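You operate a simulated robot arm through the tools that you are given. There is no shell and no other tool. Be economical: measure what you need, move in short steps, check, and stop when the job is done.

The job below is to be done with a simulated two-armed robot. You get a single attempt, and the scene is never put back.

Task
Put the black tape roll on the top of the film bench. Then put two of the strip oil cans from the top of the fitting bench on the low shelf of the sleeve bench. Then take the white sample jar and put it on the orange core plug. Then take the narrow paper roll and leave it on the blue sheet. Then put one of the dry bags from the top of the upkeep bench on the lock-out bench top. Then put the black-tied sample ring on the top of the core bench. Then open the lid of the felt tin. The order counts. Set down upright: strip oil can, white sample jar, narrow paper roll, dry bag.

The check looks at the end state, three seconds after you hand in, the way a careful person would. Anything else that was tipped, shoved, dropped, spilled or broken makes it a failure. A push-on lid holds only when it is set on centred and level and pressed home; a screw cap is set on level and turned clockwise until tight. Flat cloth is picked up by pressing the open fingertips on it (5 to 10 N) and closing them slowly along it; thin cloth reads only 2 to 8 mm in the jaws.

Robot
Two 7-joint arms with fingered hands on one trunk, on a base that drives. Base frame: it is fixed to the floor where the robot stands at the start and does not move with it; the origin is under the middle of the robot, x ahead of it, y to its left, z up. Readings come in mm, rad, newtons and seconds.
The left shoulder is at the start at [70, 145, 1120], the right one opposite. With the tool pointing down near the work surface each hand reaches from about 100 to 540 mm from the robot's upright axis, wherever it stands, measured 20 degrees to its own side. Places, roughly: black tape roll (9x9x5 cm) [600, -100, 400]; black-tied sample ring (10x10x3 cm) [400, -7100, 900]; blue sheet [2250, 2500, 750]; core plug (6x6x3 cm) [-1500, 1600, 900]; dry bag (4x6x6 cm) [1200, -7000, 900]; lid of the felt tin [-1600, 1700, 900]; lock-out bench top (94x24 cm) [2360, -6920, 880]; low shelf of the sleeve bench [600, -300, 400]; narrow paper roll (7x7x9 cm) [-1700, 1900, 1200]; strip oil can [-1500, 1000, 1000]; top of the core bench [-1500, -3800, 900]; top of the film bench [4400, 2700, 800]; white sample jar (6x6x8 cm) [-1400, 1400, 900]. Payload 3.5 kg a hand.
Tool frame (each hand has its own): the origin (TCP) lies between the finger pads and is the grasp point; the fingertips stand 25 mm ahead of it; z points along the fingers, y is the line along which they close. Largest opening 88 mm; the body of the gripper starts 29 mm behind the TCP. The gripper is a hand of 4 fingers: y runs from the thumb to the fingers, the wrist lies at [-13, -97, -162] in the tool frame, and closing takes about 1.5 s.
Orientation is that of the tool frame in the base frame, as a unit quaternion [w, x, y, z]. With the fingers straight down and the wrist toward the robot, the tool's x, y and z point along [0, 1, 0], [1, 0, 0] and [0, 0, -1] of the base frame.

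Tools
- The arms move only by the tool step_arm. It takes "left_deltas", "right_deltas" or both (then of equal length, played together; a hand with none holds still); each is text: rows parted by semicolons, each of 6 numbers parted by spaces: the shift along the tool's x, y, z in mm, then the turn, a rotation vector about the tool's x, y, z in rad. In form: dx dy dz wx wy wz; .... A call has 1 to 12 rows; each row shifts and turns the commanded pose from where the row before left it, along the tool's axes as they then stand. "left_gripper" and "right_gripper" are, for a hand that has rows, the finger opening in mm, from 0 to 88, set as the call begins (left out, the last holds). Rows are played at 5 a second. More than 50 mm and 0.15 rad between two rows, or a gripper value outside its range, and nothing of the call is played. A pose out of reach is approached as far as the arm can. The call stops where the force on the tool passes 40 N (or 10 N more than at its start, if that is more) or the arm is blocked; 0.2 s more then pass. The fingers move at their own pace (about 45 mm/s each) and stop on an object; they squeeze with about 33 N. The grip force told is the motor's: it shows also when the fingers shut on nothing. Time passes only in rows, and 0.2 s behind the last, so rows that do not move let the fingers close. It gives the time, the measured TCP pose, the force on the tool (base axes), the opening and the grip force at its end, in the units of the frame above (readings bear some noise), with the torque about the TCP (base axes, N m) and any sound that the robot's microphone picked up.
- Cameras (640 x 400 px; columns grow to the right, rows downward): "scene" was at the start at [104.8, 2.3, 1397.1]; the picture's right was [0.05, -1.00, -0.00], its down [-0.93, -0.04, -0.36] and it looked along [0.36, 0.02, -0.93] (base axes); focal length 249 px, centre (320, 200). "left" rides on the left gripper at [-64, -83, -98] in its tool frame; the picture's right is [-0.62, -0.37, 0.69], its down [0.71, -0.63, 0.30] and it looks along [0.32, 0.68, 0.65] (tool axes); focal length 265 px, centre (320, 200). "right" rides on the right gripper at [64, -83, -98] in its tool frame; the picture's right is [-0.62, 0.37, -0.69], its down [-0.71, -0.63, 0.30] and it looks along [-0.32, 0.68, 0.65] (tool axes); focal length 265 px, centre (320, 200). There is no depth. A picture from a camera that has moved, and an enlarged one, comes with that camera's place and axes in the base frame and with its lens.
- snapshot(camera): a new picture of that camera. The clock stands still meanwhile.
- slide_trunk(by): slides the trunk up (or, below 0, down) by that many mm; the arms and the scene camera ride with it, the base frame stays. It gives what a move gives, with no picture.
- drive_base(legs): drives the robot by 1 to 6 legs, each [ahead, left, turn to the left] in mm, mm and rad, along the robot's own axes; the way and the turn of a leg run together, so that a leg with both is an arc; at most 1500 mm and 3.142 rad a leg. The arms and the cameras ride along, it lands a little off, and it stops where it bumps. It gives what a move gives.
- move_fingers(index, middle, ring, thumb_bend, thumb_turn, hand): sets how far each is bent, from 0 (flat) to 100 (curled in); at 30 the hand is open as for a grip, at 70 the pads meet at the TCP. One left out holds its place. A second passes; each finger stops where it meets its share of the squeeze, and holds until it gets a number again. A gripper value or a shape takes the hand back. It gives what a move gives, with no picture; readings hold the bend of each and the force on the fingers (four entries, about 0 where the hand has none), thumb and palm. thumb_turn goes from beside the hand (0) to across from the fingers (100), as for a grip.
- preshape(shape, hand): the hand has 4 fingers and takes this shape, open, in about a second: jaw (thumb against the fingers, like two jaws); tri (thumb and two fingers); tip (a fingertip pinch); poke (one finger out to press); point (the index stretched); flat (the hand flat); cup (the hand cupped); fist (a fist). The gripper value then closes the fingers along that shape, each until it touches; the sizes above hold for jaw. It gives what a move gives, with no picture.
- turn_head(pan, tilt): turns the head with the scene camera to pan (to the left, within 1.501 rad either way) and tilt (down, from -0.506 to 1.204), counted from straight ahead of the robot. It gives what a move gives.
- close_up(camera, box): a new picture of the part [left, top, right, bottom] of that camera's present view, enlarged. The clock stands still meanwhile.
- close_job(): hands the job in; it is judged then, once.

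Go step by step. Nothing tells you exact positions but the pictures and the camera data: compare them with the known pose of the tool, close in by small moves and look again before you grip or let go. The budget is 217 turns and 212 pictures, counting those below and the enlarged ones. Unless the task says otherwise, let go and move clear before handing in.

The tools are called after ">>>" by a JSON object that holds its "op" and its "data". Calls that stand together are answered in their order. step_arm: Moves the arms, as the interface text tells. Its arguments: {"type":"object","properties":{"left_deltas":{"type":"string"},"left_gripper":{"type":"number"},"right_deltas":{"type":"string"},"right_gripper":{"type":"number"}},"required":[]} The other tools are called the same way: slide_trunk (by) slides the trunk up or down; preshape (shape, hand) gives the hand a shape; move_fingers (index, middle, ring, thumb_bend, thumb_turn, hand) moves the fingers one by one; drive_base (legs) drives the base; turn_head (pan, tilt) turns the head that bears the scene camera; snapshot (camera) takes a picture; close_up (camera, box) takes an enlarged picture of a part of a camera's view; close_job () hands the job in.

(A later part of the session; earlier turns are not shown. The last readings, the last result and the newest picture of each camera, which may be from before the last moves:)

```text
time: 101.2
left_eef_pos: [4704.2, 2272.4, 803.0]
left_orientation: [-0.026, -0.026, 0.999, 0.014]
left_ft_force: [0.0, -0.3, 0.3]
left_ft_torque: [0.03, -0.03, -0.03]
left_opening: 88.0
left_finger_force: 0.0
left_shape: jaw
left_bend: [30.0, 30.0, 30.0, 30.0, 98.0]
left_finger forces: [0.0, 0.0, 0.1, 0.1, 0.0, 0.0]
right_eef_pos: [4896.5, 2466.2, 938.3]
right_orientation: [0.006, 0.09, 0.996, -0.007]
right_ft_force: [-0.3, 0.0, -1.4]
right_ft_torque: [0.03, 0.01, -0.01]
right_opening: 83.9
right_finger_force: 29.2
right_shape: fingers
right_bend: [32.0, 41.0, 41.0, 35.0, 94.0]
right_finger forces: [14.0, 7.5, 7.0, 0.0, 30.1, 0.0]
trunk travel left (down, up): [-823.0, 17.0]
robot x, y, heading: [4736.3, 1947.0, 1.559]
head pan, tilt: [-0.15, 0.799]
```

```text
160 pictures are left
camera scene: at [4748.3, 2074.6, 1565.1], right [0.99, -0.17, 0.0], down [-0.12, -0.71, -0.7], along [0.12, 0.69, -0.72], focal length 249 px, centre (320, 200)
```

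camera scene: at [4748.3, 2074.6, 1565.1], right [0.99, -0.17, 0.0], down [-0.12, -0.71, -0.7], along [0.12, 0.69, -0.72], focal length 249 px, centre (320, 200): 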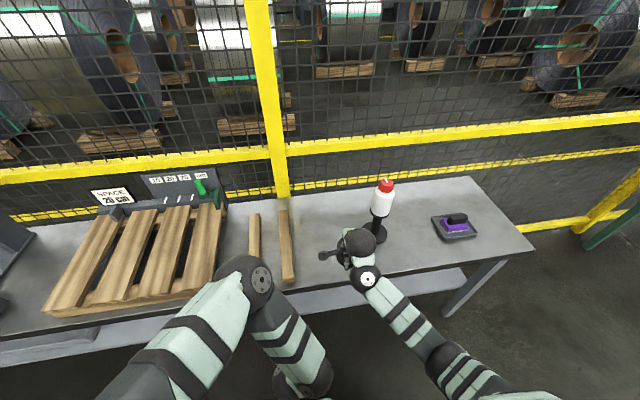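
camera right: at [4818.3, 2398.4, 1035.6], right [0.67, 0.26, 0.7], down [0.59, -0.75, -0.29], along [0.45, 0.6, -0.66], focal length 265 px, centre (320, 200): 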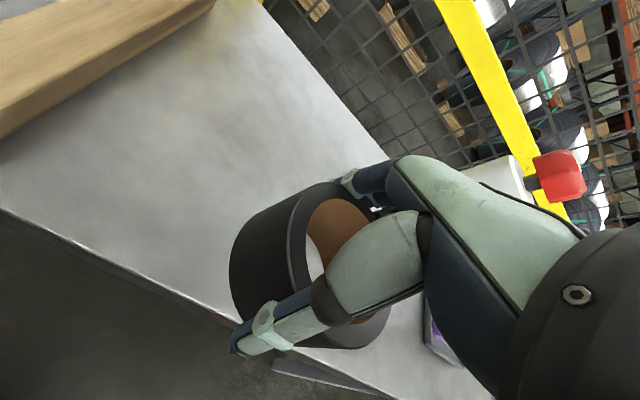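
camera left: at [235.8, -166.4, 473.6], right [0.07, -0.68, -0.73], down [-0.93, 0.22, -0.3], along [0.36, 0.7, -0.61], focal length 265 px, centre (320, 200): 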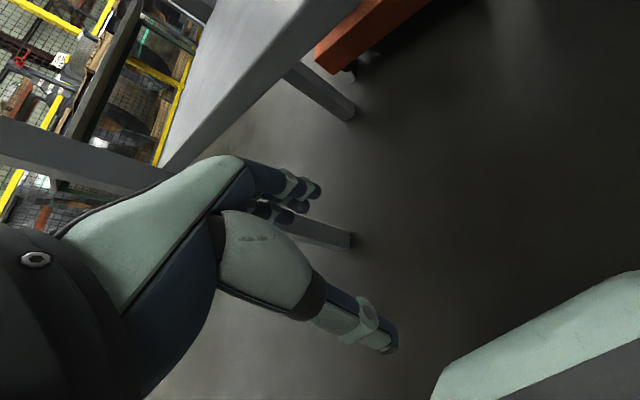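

>>> {"op": "slide_trunk", "data": {"by": -60}}

>>> {"op": "step_arm", "data": {"right_deltas": "0 8 10 0 0 0;0 0 8 0 0 0;0 0 6 0 0 0;0 0 6 0 0 0;0 0 0 0 0 0"}}

>>> {"op": "snapshot", "data": {"camera": "right"}}

```text
time: 102.2
left_eef_pos: [4704.8, 2273.1, 744.2]
left_orientation: [-0.025, -0.026, 0.999, 0.013]
left_ft_force: [0.9, -0.4, 0.3]
left_ft_torque: [0.02, -0.01, 0.0]
left_opening: 87.8
left_finger_force: 0.0
left_shape: jaw
left_bend: [30.0, 30.0, 30.0, 30.0, 98.0]
left_finger forces: [0.0, 0.0, 0.0, 0.0, 0.0, 0.0]
right_eef_pos: [4897.0, 2467.9, 876.6]
right_orientation: [0.006, 0.09, 0.996, -0.007]
right_ft_force: [-0.1, 0.8, -0.7]
right_ft_torque: [0.02, 0.01, 0.0]
right_opening: 83.7
right_finger_force: 29.2
right_shape: fingers
right_bend: [32.0, 41.0, 41.0, 35.0, 94.0]
right_finger forces: [14.0, 7.4, 7.0, 0.0, 30.0, 0.0]
trunk travel left (down, up): [-763.0, 77.0]
robot x, y, heading: [4733.0, 1947.5, 1.551]
head pan, tilt: [-0.15, 0.799]
```

```text
time: 103.4
left_eef_pos: [4703.3, 2273.6, 742.8]
left_orientation: [-0.026, -0.027, 0.999, 0.013]
left_ft_force: [-0.9, -0.2, 0.8]
left_ft_torque: [0.0, 0.05, -0.01]
left_opening: 88.0
left_finger_force: 0.0
left_shape: jaw
left_bend: [30.0, 30.0, 30.0, 30.0, 98.0]
left_finger forces: [0.1, 0.0, 0.1, 0.1, 0.1, 0.0]
right_eef_pos: [4891.7, 2470.5, 848.1]
right_orientation: [0.009, 0.093, 0.996, -0.006]
right_ft_force: [0.1, 0.0, -0.3]
right_ft_torque: [0.01, 0.03, -0.03]
right_opening: 83.9
right_finger_force: 28.9
right_shape: fingers
right_bend: [32.0, 41.0, 41.0, 35.0, 94.0]
right_finger forces: [14.0, 7.5, 7.0, 0.0, 29.9, 0.0]
right hand out of reach, approached as far as the arm can: row 1, 3
trunk travel left (down, up): [-763.0, 77.0]
robot x, y, heading: [4736.2, 1952.7, 1.553]
head pan, tilt: [-0.15, 0.799]
```

```text
159 pictures are left
camera right: at [4811.9, 2402.6, 946.1], right [0.67, 0.26, 0.7], down [0.59, -0.76, -0.28], along [0.46, 0.6, -0.65], focal length 265 px, centre (320, 200)
```

right: 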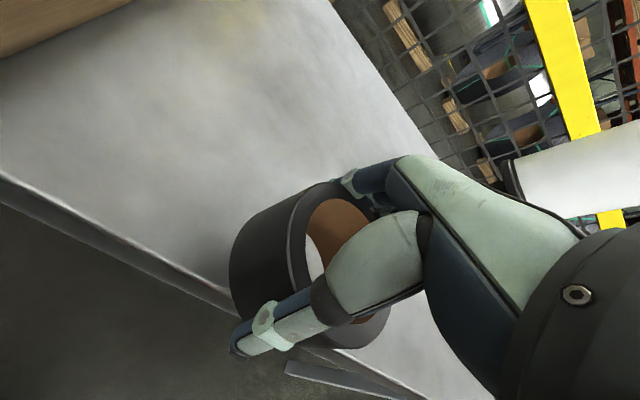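

The bench edge is nearer than I thought (y≈2440). I'll drive another 75 mm ahead and keep descending.

>>> {"op": "drive_base", "data": {"legs": [[75, 10, 0]]}}

>>> {"op": "step_arm", "data": {"right_deltas": "0 0 4 0 0 0;0 0 4 0 0 0;0 0 4 0 0 0;0 0 4 0 0 0;0 0 4 0 0 0;0 0 4 0 0 0;0 0 0 0 0 0"}}

>>> {"op": "snapshot", "data": {"camera": "right"}}

```text
time: 104.4
left_eef_pos: [4696.0, 2349.9, 742.0]
left_orientation: [-0.027, -0.026, 0.999, 0.014]
left_ft_force: [0.4, 0.5, -0.3]
left_ft_torque: [-0.01, -0.01, 0.01]
left_opening: 87.8
left_finger_force: 0.0
left_shape: jaw
left_bend: [30.0, 30.0, 30.0, 30.0, 98.0]
left_finger forces: [0.0, 0.1, 0.0, 0.0, 0.1, 0.0]
right_eef_pos: [4883.5, 2546.1, 847.1]
right_orientation: [0.009, 0.092, 0.996, -0.006]
right_ft_force: [-0.3, 0.5, -1.0]
right_ft_torque: [-0.01, 0.02, 0.03]
right_opening: 83.4
right_finger_force: 29.5
right_shape: fingers
right_bend: [32.0, 41.0, 41.0, 35.0, 94.0]
right_finger forces: [14.1, 7.4, 7.0, 0.0, 30.0, 0.0]
trunk travel left (down, up): [-763.0, 77.0]
robot x, y, heading: [4726.0, 2022.7, 1.552]
head pan, tilt: [-0.15, 0.799]
```

```text
time: 106.0
left_eef_pos: [4696.7, 2348.9, 741.7]
left_orientation: [-0.025, -0.025, 0.999, 0.013]
left_ft_force: [-0.4, 0.0, -0.4]
left_ft_torque: [-0.01, 0.03, 0.0]
left_opening: 87.8
left_finger_force: 0.0
left_shape: jaw
left_bend: [30.0, 30.0, 30.0, 30.0, 98.0]
left_finger forces: [0.1, 0.1, 0.0, 0.1, 0.0, 0.0]
right_eef_pos: [4880.3, 2543.9, 824.8]
right_orientation: [0.013, 0.095, 0.995, -0.005]
right_ft_force: [0.8, -0.3, -0.6]
right_ft_torque: [-0.03, 0.02, 0.0]
right_opening: 83.5
right_finger_force: 29.4
right_shape: fingers
right_bend: [32.0, 41.0, 41.0, 35.0, 94.0]
right_finger forces: [14.0, 7.6, 7.0, 0.0, 29.9, 0.1]
right hand out of reach, approached as far as the arm can: row 6
trunk travel left (down, up): [-763.0, 77.0]
robot x, y, heading: [4724.3, 2023.8, 1.55]
head pan, tilt: [-0.15, 0.799]
```

```text
158 pictures are left
camera right: at [4799.9, 2475.8, 922.4], right [0.66, 0.25, 0.7], down [0.59, -0.76, -0.28], along [0.46, 0.6, -0.65], focal length 265 px, centre (320, 200)
```

right: 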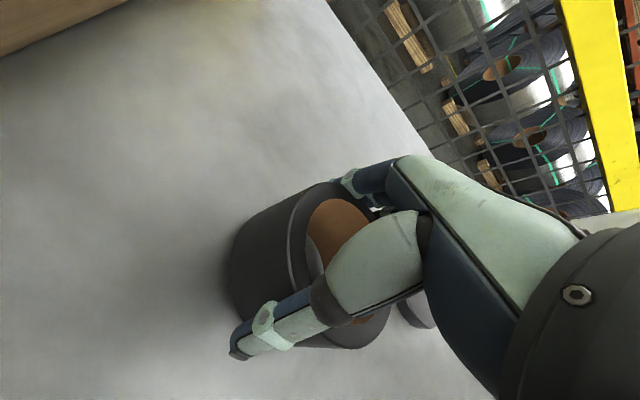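

>>> {"op": "slide_trunk", "data": {"by": -10}}

>>> {"op": "step_arm", "data": {"right_deltas": "0 0 3 0 0 0;0 0 3 0 0 0;0 0 3 0 0 0;0 0 3 0 0 0;0 0 0 0 0 0"}}

```text
time: 106.6
left_eef_pos: [4696.3, 2348.6, 733.3]
left_orientation: [-0.026, -0.027, 0.999, 0.015]
left_ft_force: [0.6, -0.3, -0.1]
left_ft_torque: [0.0, -0.03, 0.0]
left_opening: 87.6
left_finger_force: 0.0
left_shape: jaw
left_bend: [30.0, 30.0, 30.0, 30.0, 98.0]
left_finger forces: [0.0, 0.1, 0.0, 0.1, 0.0, 0.1]
right_eef_pos: [4878.8, 2543.4, 819.0]
right_orientation: [0.011, 0.095, 0.995, -0.001]
right_ft_force: [-0.2, -1.7, 18.2]
right_ft_torque: [0.62, -0.2, -0.04]
right_opening: 83.6
right_finger_force: 32.7
right_shape: fingers
right_bend: [32.0, 41.0, 41.0, 35.0, 94.0]
right_finger forces: [16.6, 8.4, 7.0, 0.0, 32.5, 0.1]
trunk travel left (down, up): [-753.0, 87.0]
robot x, y, heading: [4725.6, 2024.3, 1.55]
head pan, tilt: [-0.15, 0.799]
```

```text
time: 107.3
left_eef_pos: [4696.1, 2348.1, 732.3]
left_orientation: [-0.026, -0.027, 0.999, 0.014]
left_ft_force: [0.1, -0.6, 0.1]
left_ft_torque: [-0.02, 0.01, -0.01]
left_opening: 87.9
left_finger_force: 0.1
left_shape: jaw
left_bend: [30.0, 30.0, 30.0, 30.0, 98.0]
left_finger forces: [0.0, 0.1, 0.0, 0.0, 0.0, 0.1]
right_eef_pos: [4880.3, 2547.5, 818.4]
right_orientation: [0.007, 0.096, 0.995, 0.008]
right_ft_force: [-0.2, -5.9, 20.0]
right_ft_torque: [0.4, -0.19, -0.06]
right_opening: 83.6
right_finger_force: 33.4
right_shape: fingers
right_bend: [32.0, 41.0, 41.0, 36.0, 94.0]
right_finger forces: [16.5, 7.6, 6.7, 0.0, 35.1, 0.0]
trunk travel left (down, up): [-753.0, 87.0]
robot x, y, heading: [4723.9, 2021.1, 1.559]
head pan, tilt: [-0.15, 0.799]
stopped in row 3 (right hand): the force on the tool passed its limit at 42 N (the readings are from after the stop); the commanded pose is now the measured one
```

The roll rests on the bench top. I'll open the fingers wide and lift away.

>>> {"op": "move_fingers", "data": {"hand": "right", "index": 12, "middle": 12, "ring": 12, "thumb_bend": 12}}

>>> {"op": "step_arm", "data": {"right_deltas": "0 0 -20 0 0 0;0 0 -30 0 0 0;0 0 -40 0 0 0;0 0 0 0 0 0"}}

>>> {"op": "snapshot", "data": {"camera": "right"}}

```text
time: 108.3
left_eef_pos: [4696.3, 2348.4, 732.8]
left_orientation: [-0.026, -0.026, 0.999, 0.012]
left_ft_force: [-0.1, 0.9, -0.4]
left_ft_torque: [-0.04, 0.0, 0.01]
left_opening: 88.2
left_finger_force: 0.1
left_shape: jaw
left_bend: [30.0, 30.0, 30.0, 30.0, 98.0]
left_finger forces: [0.0, 0.0, 0.0, 0.0, 0.0, 0.1]
right_eef_pos: [4881.2, 2548.4, 814.1]
right_orientation: [0.009, 0.096, 0.995, 0.001]
right_ft_force: [0.0, -0.2, -0.5]
right_ft_torque: [-0.04, 0.0, 0.02]
right_opening: 117.7
right_finger_force: 0.1
right_shape: fingers
right_bend: [12.0, 12.0, 12.0, 12.0, 97.0]
right_finger forces: [0.0, 0.0, 0.1, 0.0, 0.1, 0.0]
trunk travel left (down, up): [-753.0, 87.0]
robot x, y, heading: [4726.4, 2022.7, 1.551]
head pan, tilt: [-0.15, 0.799]
```

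```text
time: 109.3
left_eef_pos: [4696.0, 2349.6, 732.0]
left_orientation: [-0.026, -0.027, 0.999, 0.012]
left_ft_force: [0.0, 0.5, -0.3]
left_ft_torque: [-0.02, 0.02, 0.0]
left_opening: 88.0
left_finger_force: 0.1
left_shape: jaw
left_bend: [30.0, 30.0, 30.0, 30.0, 98.0]
left_finger forces: [0.0, 0.0, 0.0, 0.1, 0.1, 0.1]
right_eef_pos: [4879.9, 2545.4, 906.0]
right_orientation: [0.009, 0.096, 0.995, 0.001]
right_ft_force: [0.5, 0.3, -0.1]
right_ft_torque: [-0.03, 0.01, 0.0]
right_opening: 117.7
right_finger_force: 0.0
right_shape: fingers
right_bend: [12.0, 12.0, 12.0, 12.0, 97.0]
right_finger forces: [0.1, 0.0, 0.1, 0.0, 0.0, 0.1]
trunk travel left (down, up): [-753.0, 87.0]
robot x, y, heading: [4723.8, 2026.1, 1.551]
head pan, tilt: [-0.15, 0.799]
```

```text
157 pictures are left
camera right: at [4799.6, 2475.7, 1002.3], right [0.67, 0.24, 0.71], down [0.59, -0.75, -0.29], along [0.46, 0.61, -0.64], focal length 265 px, centre (320, 200)
```

right: 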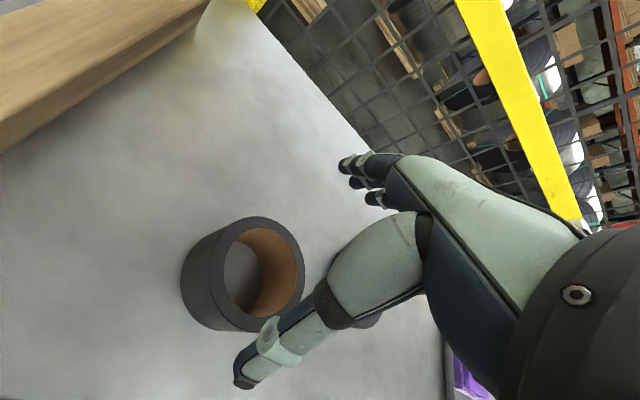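

The roll stands on the film bench. Now back off, turn around and drive to the fitting bench near [-1500, 1000].

>>> {"op": "drive_base", "data": {"legs": [[-260, 0, 0], [0, 0, 1.588], [1500, 0, 0], [1400, 250, 0], [1400, 200, 0], [800, 0, 0]]}}

>>> {"op": "turn_head", "data": {"pan": 0, "tilt": 0.4}}

>>> {"op": "snapshot", "data": {"camera": "scene"}}

```text
time: 139.3
left_eef_pos: [-702.9, 1190.6, 732.6]
left_orientation: [0.027, 0.743, -0.668, 0.01]
left_ft_force: [0.0, -0.1, 0.4]
left_ft_torque: [0.0, 0.0, -0.01]
left_opening: 88.0
left_finger_force: 0.2
left_shape: jaw
left_bend: [30.0, 30.0, 30.0, 30.0, 98.0]
left_finger forces: [0.0, 0.0, 0.1, 0.1, 0.1, 0.0]
right_eef_pos: [-909.3, 1363.8, 905.6]
right_orientation: [0.005, -0.657, 0.754, 0.008]
right_ft_force: [-0.3, 0.3, 0.2]
right_ft_torque: [0.01, 0.02, -0.02]
right_opening: 118.1
right_finger_force: 0.1
right_shape: fingers
right_bend: [12.0, 12.0, 12.0, 12.0, 97.0]
right_finger forces: [0.0, 0.1, 0.0, 0.0, 0.0, 0.0]
trunk travel left (down, up): [-753.0, 87.0]
robot x, y, heading: [-376.5, 1234.9, -3.106]
head pan, tilt: [-0.15, 0.799]
```

```text
time: 140.2
left_eef_pos: [-703.4, 1190.9, 732.1]
left_orientation: [0.025, 0.744, -0.668, 0.01]
left_ft_force: [0.2, 0.1, -0.3]
left_ft_torque: [0.02, 0.0, -0.01]
left_opening: 87.9
left_finger_force: 0.0
left_shape: jaw
left_bend: [30.0, 30.0, 30.0, 30.0, 98.0]
left_finger forces: [0.0, 0.0, 0.1, 0.0, 0.0, 0.0]
right_eef_pos: [-908.3, 1363.6, 905.8]
right_orientation: [0.004, -0.656, 0.754, 0.007]
right_ft_force: [0.0, -0.6, 0.4]
right_ft_torque: [0.02, 0.01, 0.03]
right_opening: 117.6
right_finger_force: 0.0
right_shape: fingers
right_bend: [12.0, 12.0, 12.0, 12.0, 97.0]
right_finger forces: [0.0, 0.1, 0.0, 0.0, 0.0, 0.1]
trunk travel left (down, up): [-753.0, 87.0]
robot x, y, heading: [-379.5, 1241.3, -3.105]
head pan, tilt: [0.0, 0.4]
```

```text
156 pictures are left
camera scene: at [-523.8, 1232.9, 1529.9], right [-0.03, 1.0, 0.0], down [0.39, 0.01, -0.92], along [-0.92, -0.03, -0.39], focal length 249 px, centre (320, 200)
```

scene: 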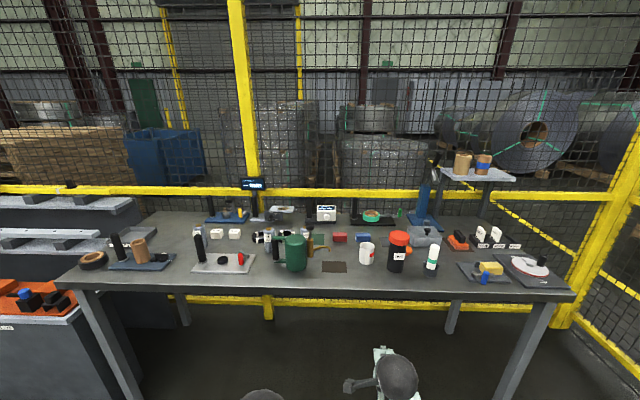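

>>> {"op": "close_up", "data": {"camera": "scene", "box": [60, 180, 320, 300]}}

>>> {"op": "close_up", "data": {"camera": "scene", "box": [320, 150, 580, 300]}}

```text
2.46 times, centred on (190, 240) of scene
camera zoom: at [-523.8, 1232.9, 1529.9], right [-0.03, 1.0, 0.0], down [0.39, 0.01, -0.92], along [-0.92, -0.03, -0.39], focal length 612 px, centre (640, 102)
```

zoom: 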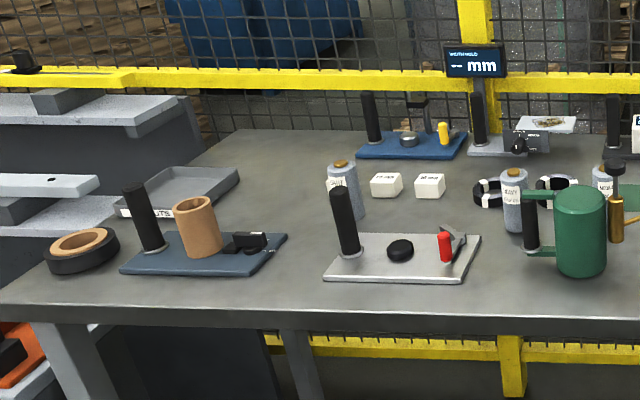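

```text
2.46 times, centred on (450, 225) of scene
camera zoom: at [-523.8, 1232.9, 1529.9], right [-0.03, 1.0, 0.0], down [0.39, 0.01, -0.92], along [-0.92, -0.03, -0.39], focal length 612 px, centre (0, 138)
```

zoom: 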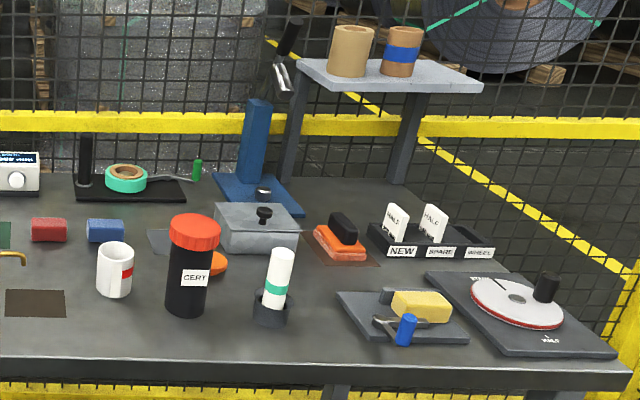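

>>> {"op": "close_up", "data": {"camera": "scene", "box": [180, 215, 260, 275]}}

>>> {"op": "close_up", "data": {"camera": "scene", "box": [245, 215, 335, 280]}}

>>> {"op": "close_up", "data": {"camera": "scene", "box": [350, 140, 500, 280]}}

```text
6.67 times, centred on (220, 245) of scene
camera zoom: at [-523.8, 1232.9, 1529.9], right [-0.03, 1.0, 0.0], down [0.39, 0.01, -0.92], along [-0.92, -0.03, -0.39], focal length 1658 px, centre (987, -100)
```

zoom: 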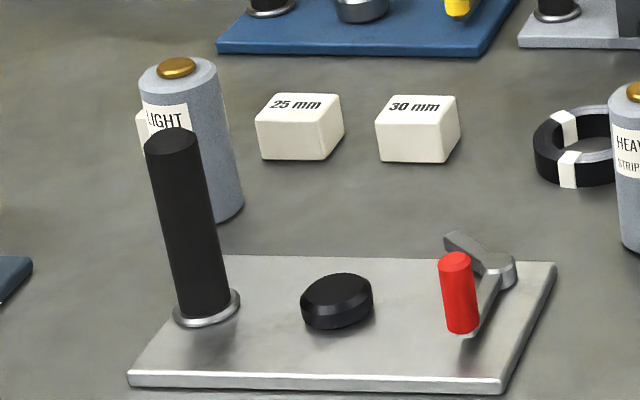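

```text
6.15 times, centred on (290, 248) of scene
camera zoom: at [-523.8, 1232.9, 1529.9], right [-0.03, 1.0, 0.0], down [0.39, 0.01, -0.92], along [-0.92, -0.03, -0.39], focal length 1530 px, centre (505, -92)
```

zoom: 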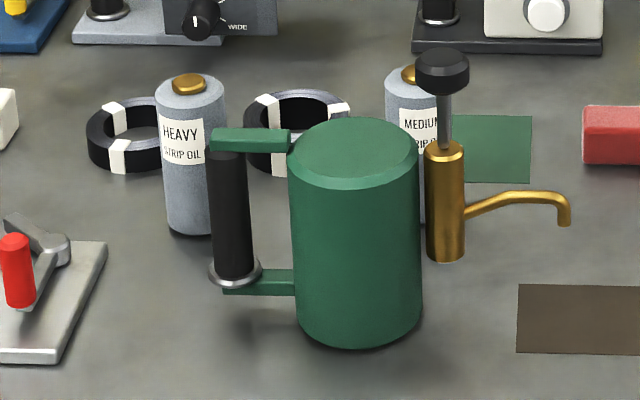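

```text
2.86 times, centred on (425, 210) of scene
camera zoom: at [-523.8, 1232.9, 1529.9], right [-0.03, 1.0, 0.0], down [0.39, 0.01, -0.92], along [-0.92, -0.03, -0.39], focal length 711 px, centre (20, 171)
```

zoom: 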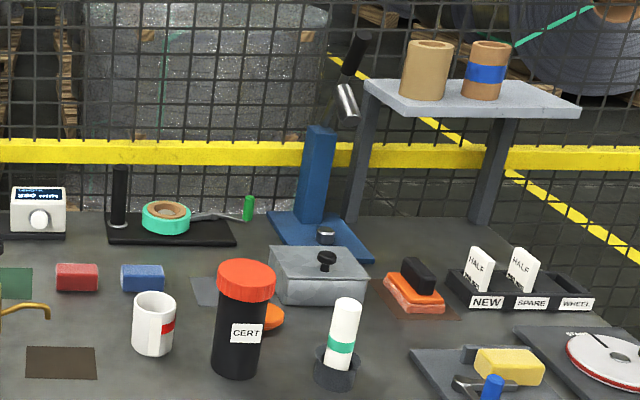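

I can read three strip oil cans: LIGHT at about [-1490, 660], HEAVY at about [-1452, 970], and MEDIUM behind the green jug. I'll take LIGHT with the left hand and HEAVY with the right; first I raise both hands over free floor.

>>> {"op": "slide_trunk", "data": {"by": 87}}

>>> {"op": "preshape", "data": {"shape": "jaw", "hand": "right"}}

>>> {"op": "step_arm", "data": {"left_deltas": "16 25 -34 0 0 0;16 25 -34 0 0 0;16 25 -34 0 0 0;16 25 -34 0 0 0;16 25 -34 0 0 0;16 25 -34 0 0 0;16 25 -34 0 0 0", "right_deltas": "-5 0 -10 0 0 0;-5 0 -10 0 0 0;-5 0 -10 0 0 0;-5 0 -10 0 0 0;-5 0 -10 0 0 0;-5 0 -10 0 0 0;-5 0 -10 0 0 0"}}

>>> {"op": "drive_base", "data": {"legs": [[250, 430, -0.035]]}}

>>> {"op": "turn_head", "data": {"pan": 0, "tilt": 0.7}}

>>> {"op": "snapshot", "data": {"camera": "scene"}}

```text
time: 141.4
left_eef_pos: [-704.0, 1190.6, 818.6]
left_orientation: [0.026, 0.743, -0.668, 0.01]
left_ft_force: [1.0, -0.1, 0.0]
left_ft_torque: [0.0, -0.01, 0.01]
left_opening: 87.9
left_finger_force: 0.1
left_shape: jaw
left_bend: [30.0, 30.0, 30.0, 30.0, 98.0]
left_finger forces: [0.1, 0.1, 0.0, 0.0, 0.1, 0.0]
right_eef_pos: [-909.0, 1362.8, 992.0]
right_orientation: [0.005, -0.657, 0.754, 0.008]
right_ft_force: [-0.2, -0.2, 0.6]
right_ft_torque: [0.01, 0.04, 0.0]
right_opening: 117.8
right_finger_force: 0.1
right_shape: fingers
right_bend: [12.0, 12.0, 12.0, 12.0, 97.0]
right_finger forces: [0.0, 0.0, 0.0, 0.0, 0.1, 0.0]
trunk travel left (down, up): [-840.0, 0.0]
robot x, y, heading: [-380.6, 1236.6, -3.107]
head pan, tilt: [0.0, 0.4]
```

```text
time: 142.3
left_eef_pos: [-703.4, 1188.9, 818.9]
left_orientation: [0.026, 0.744, -0.668, 0.01]
left_ft_force: [0.2, -0.2, 0.9]
left_ft_torque: [-0.01, 0.03, -0.03]
left_opening: 88.1
left_finger_force: 0.1
left_shape: jaw
left_bend: [30.0, 30.0, 30.0, 30.0, 98.0]
left_finger forces: [0.0, 0.0, 0.0, 0.0, 0.1, 0.0]
right_eef_pos: [-909.0, 1362.8, 992.0]
right_orientation: [0.006, -0.657, 0.754, 0.008]
right_ft_force: [0.4, -0.2, -1.0]
right_ft_torque: [0.0, 0.0, 0.01]
right_opening: 88.1
right_finger_force: 0.0
right_shape: jaw
right_bend: [30.0, 30.0, 30.0, 30.0, 97.0]
right_finger forces: [0.0, 0.1, 0.1, 0.1, 0.0, 0.1]
trunk travel left (down, up): [-840.0, 0.0]
robot x, y, heading: [-377.8, 1238.9, -3.105]
head pan, tilt: [0.0, 0.4]
```

```text
time: 143.9
left_eef_pos: [-860.5, 1073.1, 1066.7]
left_orientation: [0.026, 0.743, -0.668, 0.01]
left_ft_force: [-0.6, -0.4, -0.7]
left_ft_torque: [0.04, -0.02, 0.02]
left_opening: 87.7
left_finger_force: 0.0
left_shape: jaw
left_bend: [30.0, 30.0, 30.0, 30.0, 98.0]
left_finger forces: [0.0, 0.1, 0.1, 0.1, 0.1, 0.1]
right_eef_pos: [-904.4, 1396.1, 1063.3]
right_orientation: [0.005, -0.657, 0.754, 0.008]
right_ft_force: [-0.4, -0.5, 0.7]
right_ft_torque: [-0.01, 0.0, 0.01]
right_opening: 87.8
right_finger_force: 0.1
right_shape: jaw
right_bend: [30.0, 30.0, 30.0, 30.0, 97.0]
right_finger forces: [0.0, 0.0, 0.1, 0.1, 0.1, 0.1]
trunk travel left (down, up): [-840.0, 0.0]
robot x, y, heading: [-377.2, 1239.0, -3.105]
head pan, tilt: [0.0, 0.4]
```

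```text
time: 146.8
left_eef_pos: [-1110.6, 658.8, 1065.4]
left_orientation: [0.028, 0.732, -0.681, 0.009]
left_ft_force: [0.7, 0.0, 0.5]
left_ft_torque: [-0.01, -0.02, 0.01]
left_opening: 87.4
left_finger_force: 0.1
left_shape: jaw
left_bend: [30.0, 30.0, 30.0, 30.0, 98.0]
left_finger forces: [0.0, 0.1, 0.0, 0.0, 0.0, 0.0]
right_eef_pos: [-1143.8, 983.4, 1062.1]
right_orientation: [0.004, -0.644, 0.765, 0.007]
right_ft_force: [-0.4, 0.0, -0.1]
right_ft_torque: [-0.03, 0.02, -0.01]
right_opening: 87.8
right_finger_force: 0.1
right_shape: jaw
right_bend: [30.0, 30.0, 30.0, 30.0, 97.0]
right_finger forces: [0.0, 0.1, 0.0, 0.0, 0.0, 0.0]
trunk travel left (down, up): [-840.0, 0.0]
robot x, y, heading: [-621.9, 805.9, -3.14]
head pan, tilt: [0.0, 0.4]
```

```text
time: 147.6
left_eef_pos: [-1112.1, 657.3, 1063.7]
left_orientation: [0.027, 0.732, -0.68, 0.01]
left_ft_force: [0.2, -1.0, -0.2]
left_ft_torque: [-0.02, 0.05, -0.03]
left_opening: 87.8
left_finger_force: 0.0
left_shape: jaw
left_bend: [30.0, 30.0, 30.0, 30.0, 98.0]
left_finger forces: [0.0, 0.1, 0.0, 0.0, 0.1, 0.1]
right_eef_pos: [-1144.6, 981.6, 1061.9]
right_orientation: [0.005, -0.644, 0.765, 0.008]
right_ft_force: [1.0, -0.7, -0.5]
right_ft_torque: [-0.01, 0.05, 0.02]
right_opening: 88.0
right_finger_force: 0.0
right_shape: jaw
right_bend: [30.0, 30.0, 30.0, 30.0, 97.0]
right_finger forces: [0.0, 0.1, 0.0, 0.1, 0.1, 0.1]
trunk travel left (down, up): [-840.0, 0.0]
robot x, y, heading: [-627.0, 807.1, -3.14]
head pan, tilt: [0.0, 0.7]
```

```text
150 pictures are left
camera scene: at [-761.7, 806.0, 1589.6], right [0.0, 1.0, 0.0], down [0.64, 0.0, -0.77], along [-0.77, 0.0, -0.64], focal length 249 px, centre (320, 200)
```

scene: 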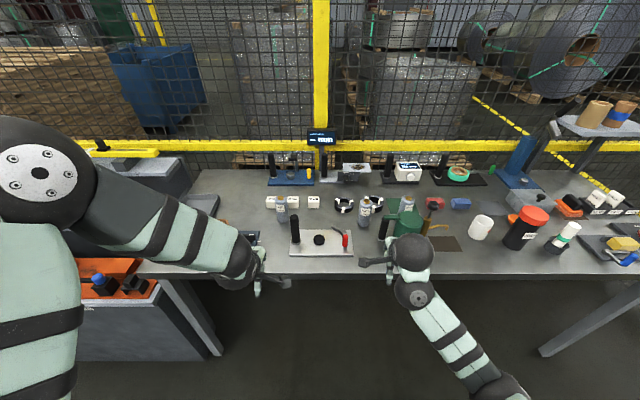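

>>> {"op": "close_up", "data": {"camera": "scene", "box": [230, 170, 430, 280]}}

```text
3.20 times, centred on (330, 225) of scene
camera zoom: at [-761.7, 806.0, 1589.6], right [0.0, 1.0, 0.0], down [0.64, 0.0, -0.77], along [-0.77, 0.0, -0.64], focal length 796 px, centre (288, 120)
```

zoom: 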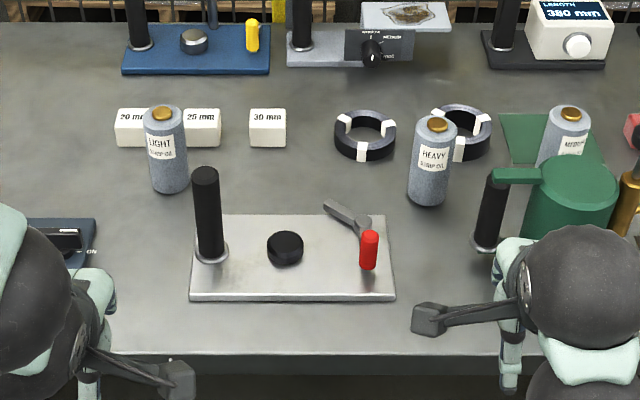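

LIGHT is at about [-1483, 659] and HEAVY at about [-1466, 977], tops at about 997 mm, bench top about 883 mm. Driving ahead brings both hands over them.

>>> {"op": "drive_base", "data": {"legs": [[325, 0, 0]]}}

>>> {"op": "snapshot", "data": {"camera": "left"}}

>>> {"op": "snapshot", "data": {"camera": "right"}}

```text
time: 149.8
left_eef_pos: [-1436.5, 663.8, 1066.1]
left_orientation: [0.027, 0.73, -0.683, 0.009]
left_ft_force: [-0.7, 0.0, 0.6]
left_ft_torque: [0.0, 0.01, 0.02]
left_opening: 87.8
left_finger_force: 0.1
left_shape: jaw
left_bend: [30.0, 30.0, 30.0, 30.0, 98.0]
left_finger forces: [0.0, 0.1, 0.0, 0.0, 0.1, 0.1]
right_eef_pos: [-1466.5, 987.7, 1062.3]
right_orientation: [0.004, -0.64, 0.768, 0.007]
right_ft_force: [0.0, 0.3, -0.9]
right_ft_torque: [0.01, 0.01, 0.01]
right_opening: 87.8
right_finger_force: 0.1
right_shape: jaw
right_bend: [30.0, 30.0, 30.0, 30.0, 97.0]
right_finger forces: [0.0, 0.1, 0.0, 0.1, 0.0, 0.0]
trunk travel left (down, up): [-840.0, 0.0]
robot x, y, heading: [-947.1, 807.1, 3.135]
head pan, tilt: [0.0, 0.7]
```

```text
148 pictures are left
camera left: at [-1353.6, 738.3, 1157.7], right [0.31, 0.61, -0.73], down [0.67, -0.69, -0.29], along [-0.68, -0.4, -0.62], focal length 265 px, centre (320, 200)
```

left: 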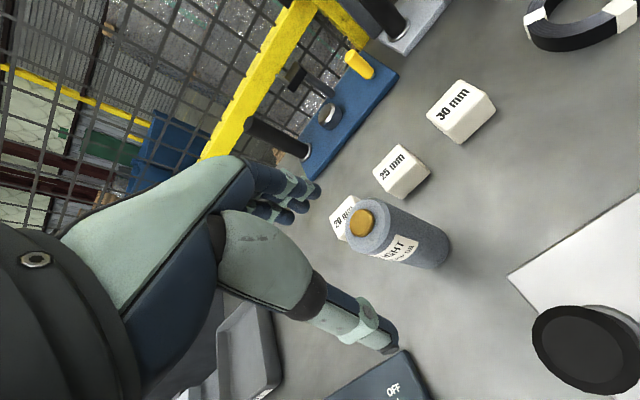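

```text
147 pictures are left
camera right: at [-1394.7, 907.2, 1159.9], right [-0.25, 0.66, 0.71], down [0.75, 0.6, -0.3], along [-0.62, 0.45, -0.64], focal length 265 px, centre (320, 200)
```

right: 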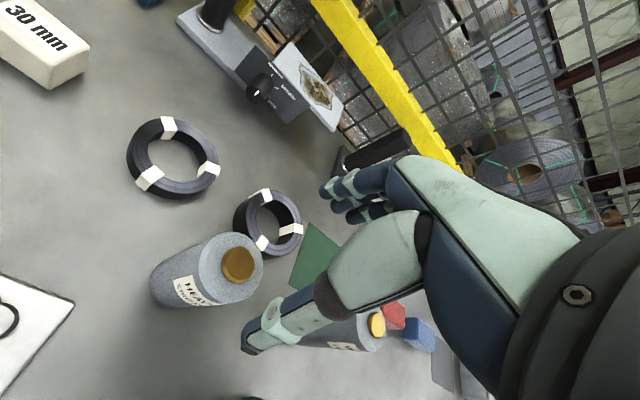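

Both caps are where I expected. Centring both hands and descending around the can tops.

>>> {"op": "step_arm", "data": {"left_deltas": "-2 42 0 0 0 0;-1 0 30 0 0 0;-2 0 30 0 0 0;-2 0 30 0 0 0;0 0 0 0 0 0", "right_deltas": "9.7 -6.3 0 0 0 0;0 0 29 0 0 0;0 0 29 0 0 0;0 0 29 0 0 0;0 0 0 0 0 0"}}

>>> {"op": "snapshot", "data": {"camera": "left"}}

>>> {"op": "snapshot", "data": {"camera": "right"}}

```text
time: 151.0
left_eef_pos: [-1482.9, 662.4, 975.6]
left_orientation: [0.028, 0.73, -0.683, 0.009]
left_ft_force: [-0.2, -0.4, -0.4]
left_ft_torque: [0.02, -0.01, 0.02]
left_opening: 88.0
left_finger_force: 0.0
left_shape: jaw
left_bend: [30.0, 30.0, 30.0, 30.0, 98.0]
left_finger forces: [0.1, 0.1, 0.0, 0.0, 0.0, 0.0]
right_eef_pos: [-1463.2, 979.6, 975.3]
right_orientation: [0.004, -0.64, 0.768, 0.008]
right_ft_force: [0.2, 0.6, 0.0]
right_ft_torque: [-0.01, 0.01, 0.0]
right_opening: 88.2
right_finger_force: 0.1
right_shape: jaw
right_bend: [30.0, 30.0, 30.0, 30.0, 97.0]
right_finger forces: [0.0, 0.0, 0.1, 0.0, 0.0, 0.0]
trunk travel left (down, up): [-840.0, 0.0]
robot x, y, heading: [-947.8, 809.5, 3.133]
head pan, tilt: [0.0, 0.7]
```

```text
146 pictures are left
camera left: at [-1400.4, 737.4, 1067.4], right [0.31, 0.61, -0.73], down [0.67, -0.69, -0.28], along [-0.68, -0.4, -0.62], focal length 265 px, centre (320, 200)
```

left: 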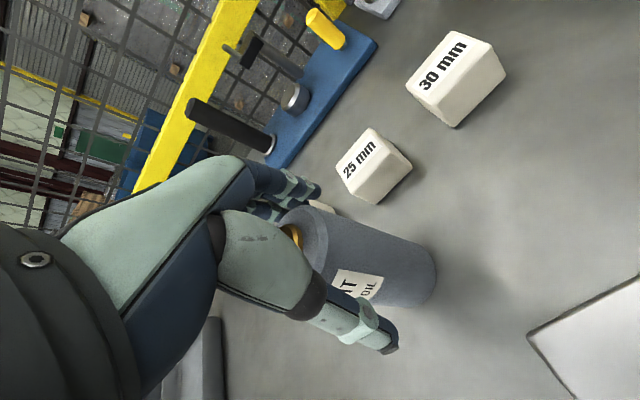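

```text
145 pictures are left
camera right: at [-1391.8, 899.6, 1071.9], right [-0.25, 0.66, 0.71], down [0.75, 0.6, -0.3], along [-0.62, 0.45, -0.64], focal length 265 px, centre (320, 200)
```

right: 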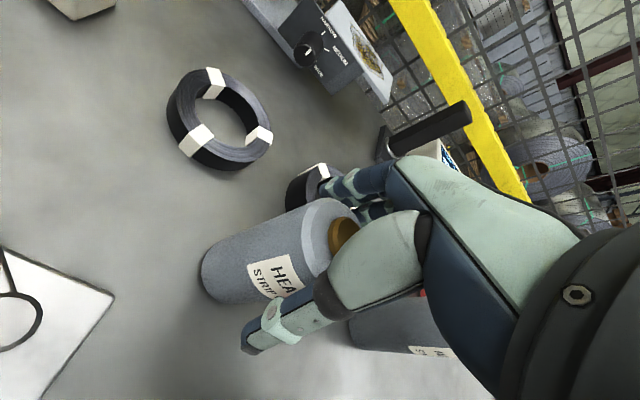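

Both cans sit between fingers and thumb. Closing both hands.

>>> {"op": "step_arm", "data": {"left_deltas": "0 0 3 0 0 0;0 0 0 0 0 0;0 0 0 0 0 0;0 0 0 0 0 0;0 0 0 0 0 0;0 0 0 0 0 0;0 0 0 0 0 0;0 0 0 0 0 0", "right_deltas": "0 0 3 0 0 0;0 0 0 0 0 0;0 0 0 0 0 0;0 0 0 0 0 0;0 0 0 0 0 0;0 0 0 0 0 0;0 0 0 0 0 0;0 0 0 0 0 0", "left_gripper": 30, "right_gripper": 30}}

>>> {"op": "step_arm", "data": {"left_deltas": "0 0 -15 0 0 0;0 0 -30 0 0 0;0 0 -40 0 0 0;0 0 0 0 0 0", "right_deltas": "0 0 -15 0 0 0;0 0 -30 0 0 0;0 0 -40 0 0 0;0 0 0 0 0 0"}}

>>> {"op": "snapshot", "data": {"camera": "left"}}

>>> {"op": "snapshot", "data": {"camera": "right"}}

```text
time: 152.8
left_eef_pos: [-1483.0, 662.3, 972.6]
left_orientation: [0.027, 0.73, -0.683, 0.01]
left_ft_force: [-0.2, 0.2, -0.5]
left_ft_torque: [0.02, -0.02, 0.0]
left_opening: 40.3
left_finger_force: 33.1
left_shape: jaw
left_bend: [74.0, 48.0, 54.0, 69.0, 100.0]
left_finger forces: [16.5, 9.5, 3.8, 0.0, 29.8, 0.0]
right_eef_pos: [-1464.0, 979.6, 971.9]
right_orientation: [0.005, -0.641, 0.767, 0.008]
right_ft_force: [0.6, 1.0, 0.4]
right_ft_torque: [-0.01, -0.01, -0.04]
right_opening: 40.5
right_finger_force: 33.1
right_shape: jaw
right_bend: [74.0, 48.0, 52.0, 70.0, 100.0]
right_finger forces: [18.5, 10.0, 0.1, 0.0, 29.1, 0.0]
trunk travel left (down, up): [-840.0, 0.0]
robot x, y, heading: [-949.6, 805.6, 3.134]
head pan, tilt: [0.0, 0.7]
```

```text
time: 153.8
left_eef_pos: [-1479.8, 666.0, 1057.9]
left_orientation: [0.027, 0.73, -0.683, 0.01]
left_ft_force: [-0.3, -0.4, -1.5]
left_ft_torque: [0.01, -0.01, 0.03]
left_opening: 40.3
left_finger_force: 33.3
left_shape: jaw
left_bend: [74.0, 48.0, 54.0, 69.0, 99.0]
left_finger forces: [16.8, 9.4, 3.7, 0.0, 29.8, 0.0]
right_eef_pos: [-1463.1, 976.1, 1056.9]
right_orientation: [0.005, -0.641, 0.768, 0.008]
right_ft_force: [0.1, -0.4, -2.5]
right_ft_torque: [0.0, 0.02, 0.0]
right_opening: 40.5
right_finger_force: 32.5
right_shape: jaw
right_bend: [74.0, 48.0, 52.0, 70.0, 100.0]
right_finger forces: [18.8, 10.1, 0.1, 0.0, 29.2, 0.0]
trunk travel left (down, up): [-840.0, 0.0]
robot x, y, heading: [-951.6, 805.8, 3.135]
head pan, tilt: [0.0, 0.7]
```

```text
144 pictures are left
camera left: at [-1398.4, 741.6, 1150.1], right [0.31, 0.61, -0.73], down [0.67, -0.69, -0.28], along [-0.68, -0.4, -0.62], focal length 265 px, centre (320, 200)
```

left: 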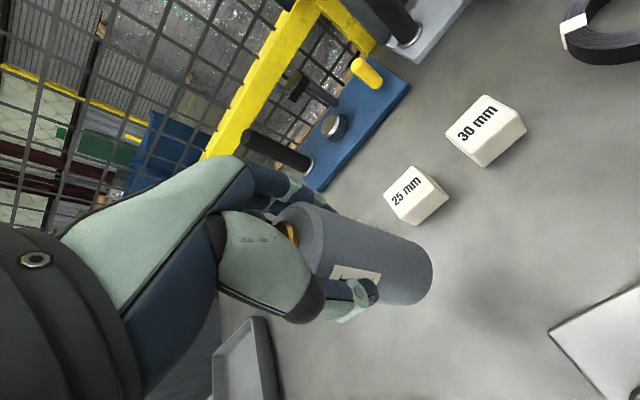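

```text
143 pictures are left
camera right: at [-1392.8, 896.8, 1154.6], right [-0.25, 0.66, 0.71], down [0.75, 0.6, -0.29], along [-0.61, 0.45, -0.65], focal length 265 px, centre (320, 200)
```

right: 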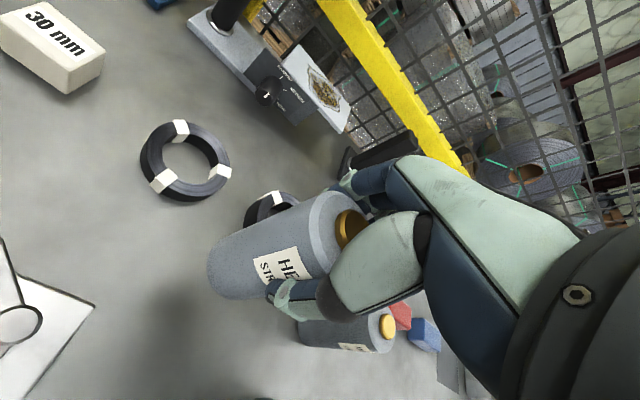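

>>> {"op": "step_arm", "data": {"left_deltas": "0 0 -25 0 0 0;0 0 -25 0 0 0;0 0 0 0 0 0", "right_deltas": "0 0 -25 0 0 0;0 0 -25 0 0 0;0 0 0 0 0 0"}}

>>> {"op": "drive_base", "data": {"legs": [[-200, 0, 0], [-350, 0, 0]]}}

>>> {"op": "snapshot", "data": {"camera": "scene"}}

```text
time: 154.6
left_eef_pos: [-1481.4, 668.4, 1108.9]
left_orientation: [0.027, 0.73, -0.683, 0.01]
left_ft_force: [-0.5, 0.8, -1.8]
left_ft_torque: [0.01, 0.03, 0.0]
left_opening: 40.3
left_finger_force: 33.3
left_shape: jaw
left_bend: [74.0, 48.0, 54.0, 69.0, 99.0]
left_finger forces: [16.8, 9.4, 3.9, 0.0, 29.8, 0.0]
right_eef_pos: [-1465.2, 975.6, 1106.3]
right_orientation: [0.007, -0.641, 0.767, 0.008]
right_ft_force: [-0.7, 0.4, -1.0]
right_ft_torque: [0.01, 0.01, 0.0]
right_opening: 40.4
right_finger_force: 33.5
right_shape: jaw
right_bend: [74.0, 48.0, 52.0, 70.0, 100.0]
right_finger forces: [18.9, 10.1, 0.1, 0.1, 29.1, 0.0]
trunk travel left (down, up): [-840.0, 0.0]
robot x, y, heading: [-947.7, 806.7, 3.134]
head pan, tilt: [0.0, 0.7]
```

```text
time: 158.1
left_eef_pos: [-934.3, 662.9, 1107.3]
left_orientation: [0.026, 0.733, -0.68, 0.011]
left_ft_force: [-0.9, -0.1, -1.1]
left_ft_torque: [-0.01, 0.02, 0.01]
left_opening: 40.1
left_finger_force: 32.6
left_shape: jaw
left_bend: [74.0, 48.0, 54.0, 69.0, 99.0]
left_finger forces: [16.8, 9.3, 3.8, 0.1, 29.7, 0.1]
right_eef_pos: [-920.6, 970.9, 1105.3]
right_orientation: [0.006, -0.644, 0.765, 0.008]
right_ft_force: [0.0, -0.5, -1.2]
right_ft_torque: [0.02, -0.03, 0.0]
right_opening: 40.6
right_finger_force: 33.1
right_shape: jaw
right_bend: [74.0, 48.0, 52.0, 70.0, 100.0]
right_finger forces: [19.1, 10.1, 0.0, 0.0, 29.2, 0.0]
trunk travel left (down, up): [-840.0, 0.0]
robot x, y, heading: [-404.4, 803.7, -3.14]
head pan, tilt: [0.0, 0.7]
```

```text
142 pictures are left
camera scene: at [-542.8, 806.2, 1589.3], right [0.0, 1.0, 0.0], down [0.65, 0.0, -0.76], along [-0.76, 0.0, -0.65], focal length 249 px, centre (320, 200)
```

scene: 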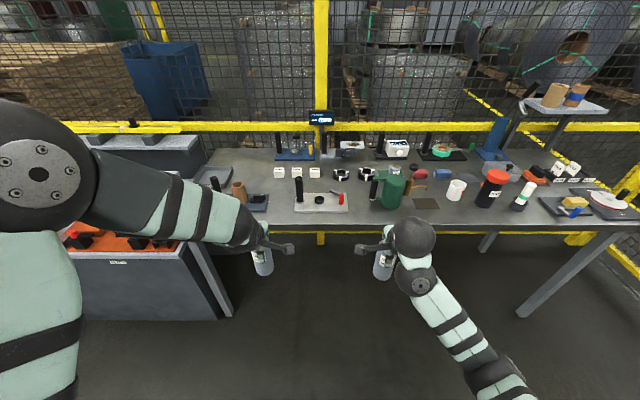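

Both cans are held upright and the bench is undisturbed. Turning around and heading to the sleeve bench.

>>> {"op": "drive_base", "data": {"legs": [[0, 0, 3.14], [0, -860, 0]]}}

>>> {"op": "slide_trunk", "data": {"by": -400}}

>>> {"op": "step_arm", "data": {"left_deltas": "0 0 40 0 0 0;0 0 40 0 0 0;0 0 40 0 0 0;0 0 30 0 0 0", "right_deltas": "0 0 40 0 0 0;0 0 40 0 0 0;0 0 40 0 0 0;0 0 30 0 0 0"}}

>>> {"op": "turn_head", "data": {"pan": 0.1, "tilt": 0.6}}

>>> {"op": "snapshot", "data": {"camera": "scene"}}

```text
time: 169.8
left_eef_pos: [83.5, 68.2, 1107.0]
left_orientation: [-0.009, 0.703, 0.71, 0.027]
left_ft_force: [-0.1, 0.1, -1.4]
left_ft_torque: [0.0, -0.01, 0.0]
left_opening: 39.5
left_finger_force: 33.1
left_shape: jaw
left_bend: [74.0, 48.0, 54.0, 69.0, 99.0]
left_finger forces: [16.7, 9.3, 3.8, 0.0, 29.0, 0.0]
right_eef_pos: [51.1, -236.7, 1106.0]
right_orientation: [0.008, 0.785, 0.62, -0.006]
right_ft_force: [0.2, -1.7, -2.1]
right_ft_torque: [0.03, -0.01, 0.02]
right_opening: 39.5
right_finger_force: 32.7
right_shape: jaw
right_bend: [74.0, 48.0, 52.0, 71.0, 100.0]
right_finger forces: [18.7, 10.0, 0.1, 0.0, 28.5, 0.1]
trunk travel left (down, up): [-840.0, 0.0]
robot x, y, heading: [-454.0, -42.8, -0.064]
head pan, tilt: [0.0, 0.7]
```

```text
time: 173.6
left_eef_pos: [83.5, 68.9, 709.0]
left_orientation: [-0.009, 0.703, 0.711, 0.028]
left_ft_force: [0.1, 0.3, -1.1]
left_ft_torque: [0.0, -0.04, -0.06]
left_opening: 39.3
left_finger_force: 32.9
left_shape: jaw
left_bend: [74.0, 48.0, 54.0, 69.0, 99.0]
left_finger forces: [16.7, 9.4, 3.9, 0.0, 29.0, 0.0]
right_eef_pos: [50.8, -236.1, 707.5]
right_orientation: [0.007, 0.785, 0.62, -0.006]
right_ft_force: [0.1, -0.3, -1.3]
right_ft_torque: [0.0, 0.02, 0.01]
right_opening: 39.9
right_finger_force: 32.9
right_shape: jaw
right_bend: [74.0, 48.0, 52.0, 71.0, 100.0]
right_finger forces: [18.6, 10.0, 0.0, 0.0, 28.4, 0.1]
trunk travel left (down, up): [-440.0, 400.0]
robot x, y, heading: [-455.8, -41.4, -0.059]
head pan, tilt: [0.0, 0.7]
```

```text
time: 174.6
left_eef_pos: [90.5, 74.5, 559.7]
left_orientation: [-0.009, 0.702, 0.711, 0.027]
left_ft_force: [0.1, 0.5, -1.8]
left_ft_torque: [0.04, 0.03, -0.01]
left_opening: 39.3
left_finger_force: 32.9
left_shape: jaw
left_bend: [74.0, 48.0, 54.0, 69.0, 99.0]
left_finger forces: [16.8, 9.5, 3.8, 0.0, 29.1, 0.1]
right_eef_pos: [49.8, -239.8, 557.5]
right_orientation: [0.008, 0.785, 0.619, -0.006]
right_ft_force: [0.3, -0.3, -0.9]
right_ft_torque: [0.03, -0.02, 0.02]
right_opening: 39.5
right_finger_force: 33.0
right_shape: jaw
right_bend: [74.0, 48.0, 52.0, 71.0, 100.0]
right_finger forces: [18.6, 10.0, 0.0, 0.0, 28.6, 0.1]
trunk travel left (down, up): [-440.0, 400.0]
robot x, y, heading: [-451.1, -42.9, -0.062]
head pan, tilt: [0.0, 0.7]
```

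```text
time: 175.3
left_eef_pos: [91.3, 74.3, 559.2]
left_orientation: [-0.009, 0.703, 0.711, 0.027]
left_ft_force: [0.7, 0.2, -1.9]
left_ft_torque: [0.01, 0.01, -0.01]
left_opening: 39.4
left_finger_force: 33.1
left_shape: jaw
left_bend: [74.0, 48.0, 54.0, 69.0, 99.0]
left_finger forces: [16.7, 9.5, 3.9, 0.1, 29.0, 0.0]
right_eef_pos: [48.9, -239.7, 557.6]
right_orientation: [0.008, 0.784, 0.62, -0.005]
right_ft_force: [0.4, 0.7, -1.0]
right_ft_torque: [0.02, 0.03, 0.0]
right_opening: 39.7
right_finger_force: 33.3
right_shape: jaw
right_bend: [74.0, 48.0, 52.0, 71.0, 100.0]
right_finger forces: [18.5, 10.0, 0.0, 0.0, 28.5, 0.0]
trunk travel left (down, up): [-440.0, 400.0]
robot x, y, heading: [-450.7, -42.2, -0.058]
head pan, tilt: [0.099, 0.6]
```

```text
141 pictures are left
camera scene: at [-315.7, -41.7, 1198.1], right [0.04, -1.0, 0.0], down [-0.57, -0.02, -0.82], along [0.82, 0.03, -0.57], focal length 249 px, centre (320, 200)
```

scene: 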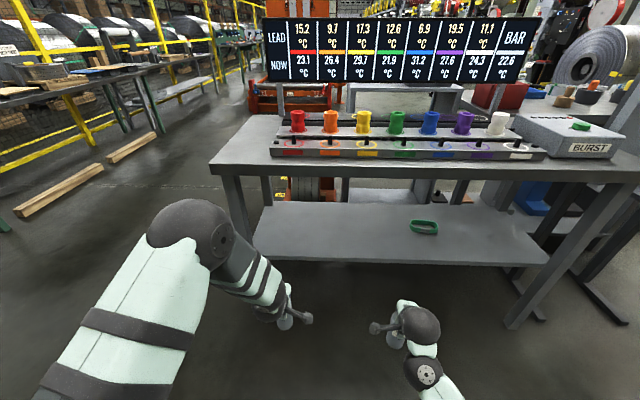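

I'll extend both hands further forward so the forearms lean back, then approach so only the hands go under the bench top.

>>> {"op": "step_arm", "data": {"left_deltas": "0 25 0 0 0 0;0 25 0 0 0 0;0 0 0 0 0 0;0 0 0 0 0 0", "right_deltas": "0 25 0 0 0 0;0 25 0 0 0 0;0 25 0 0 0 0;0 20 0 0 0 0"}}

>>> {"op": "snapshot", "data": {"camera": "scene"}}

```text
time: 176.3
left_eef_pos: [139.5, 78.5, 560.0]
left_orientation: [-0.008, 0.703, 0.711, 0.027]
left_ft_force: [-0.3, 0.1, -1.4]
left_ft_torque: [-0.01, 0.02, 0.01]
left_opening: 39.1
left_finger_force: 32.4
left_shape: jaw
left_bend: [74.0, 48.0, 54.0, 69.0, 99.0]
left_finger forces: [16.7, 9.5, 4.0, 0.1, 29.1, 0.0]
right_eef_pos: [112.6, -209.6, 569.5]
right_orientation: [0.009, 0.786, 0.618, -0.008]
right_ft_force: [-0.4, -0.5, -1.8]
right_ft_torque: [-0.01, 0.01, 0.01]
right_opening: 39.7
right_finger_force: 32.9
right_shape: jaw
right_bend: [74.0, 48.0, 52.0, 71.0, 100.0]
right_finger forces: [18.6, 9.9, 0.0, 0.1, 28.5, 0.0]
right hand out of reach, approached as far as the arm can: row 1, 2, 3, 4
trunk travel left (down, up): [-440.0, 400.0]
robot x, y, heading: [-454.1, -40.5, -0.061]
head pan, tilt: [0.099, 0.6]
```

```text
140 pictures are left
camera scene: at [-315.4, -41.4, 1198.1], right [0.04, -1.0, 0.0], down [-0.57, -0.02, -0.82], along [0.82, 0.03, -0.57], focal length 249 px, centre (320, 200)
```

scene: 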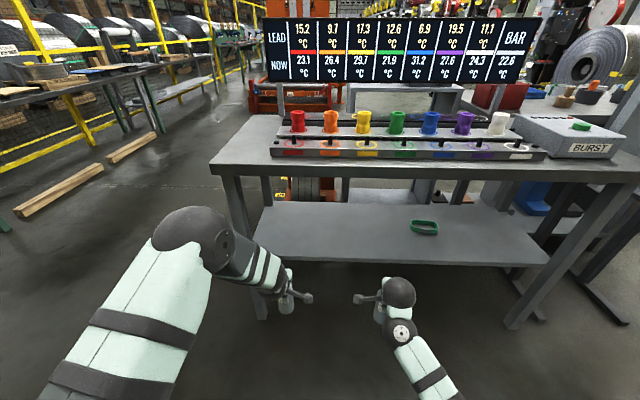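

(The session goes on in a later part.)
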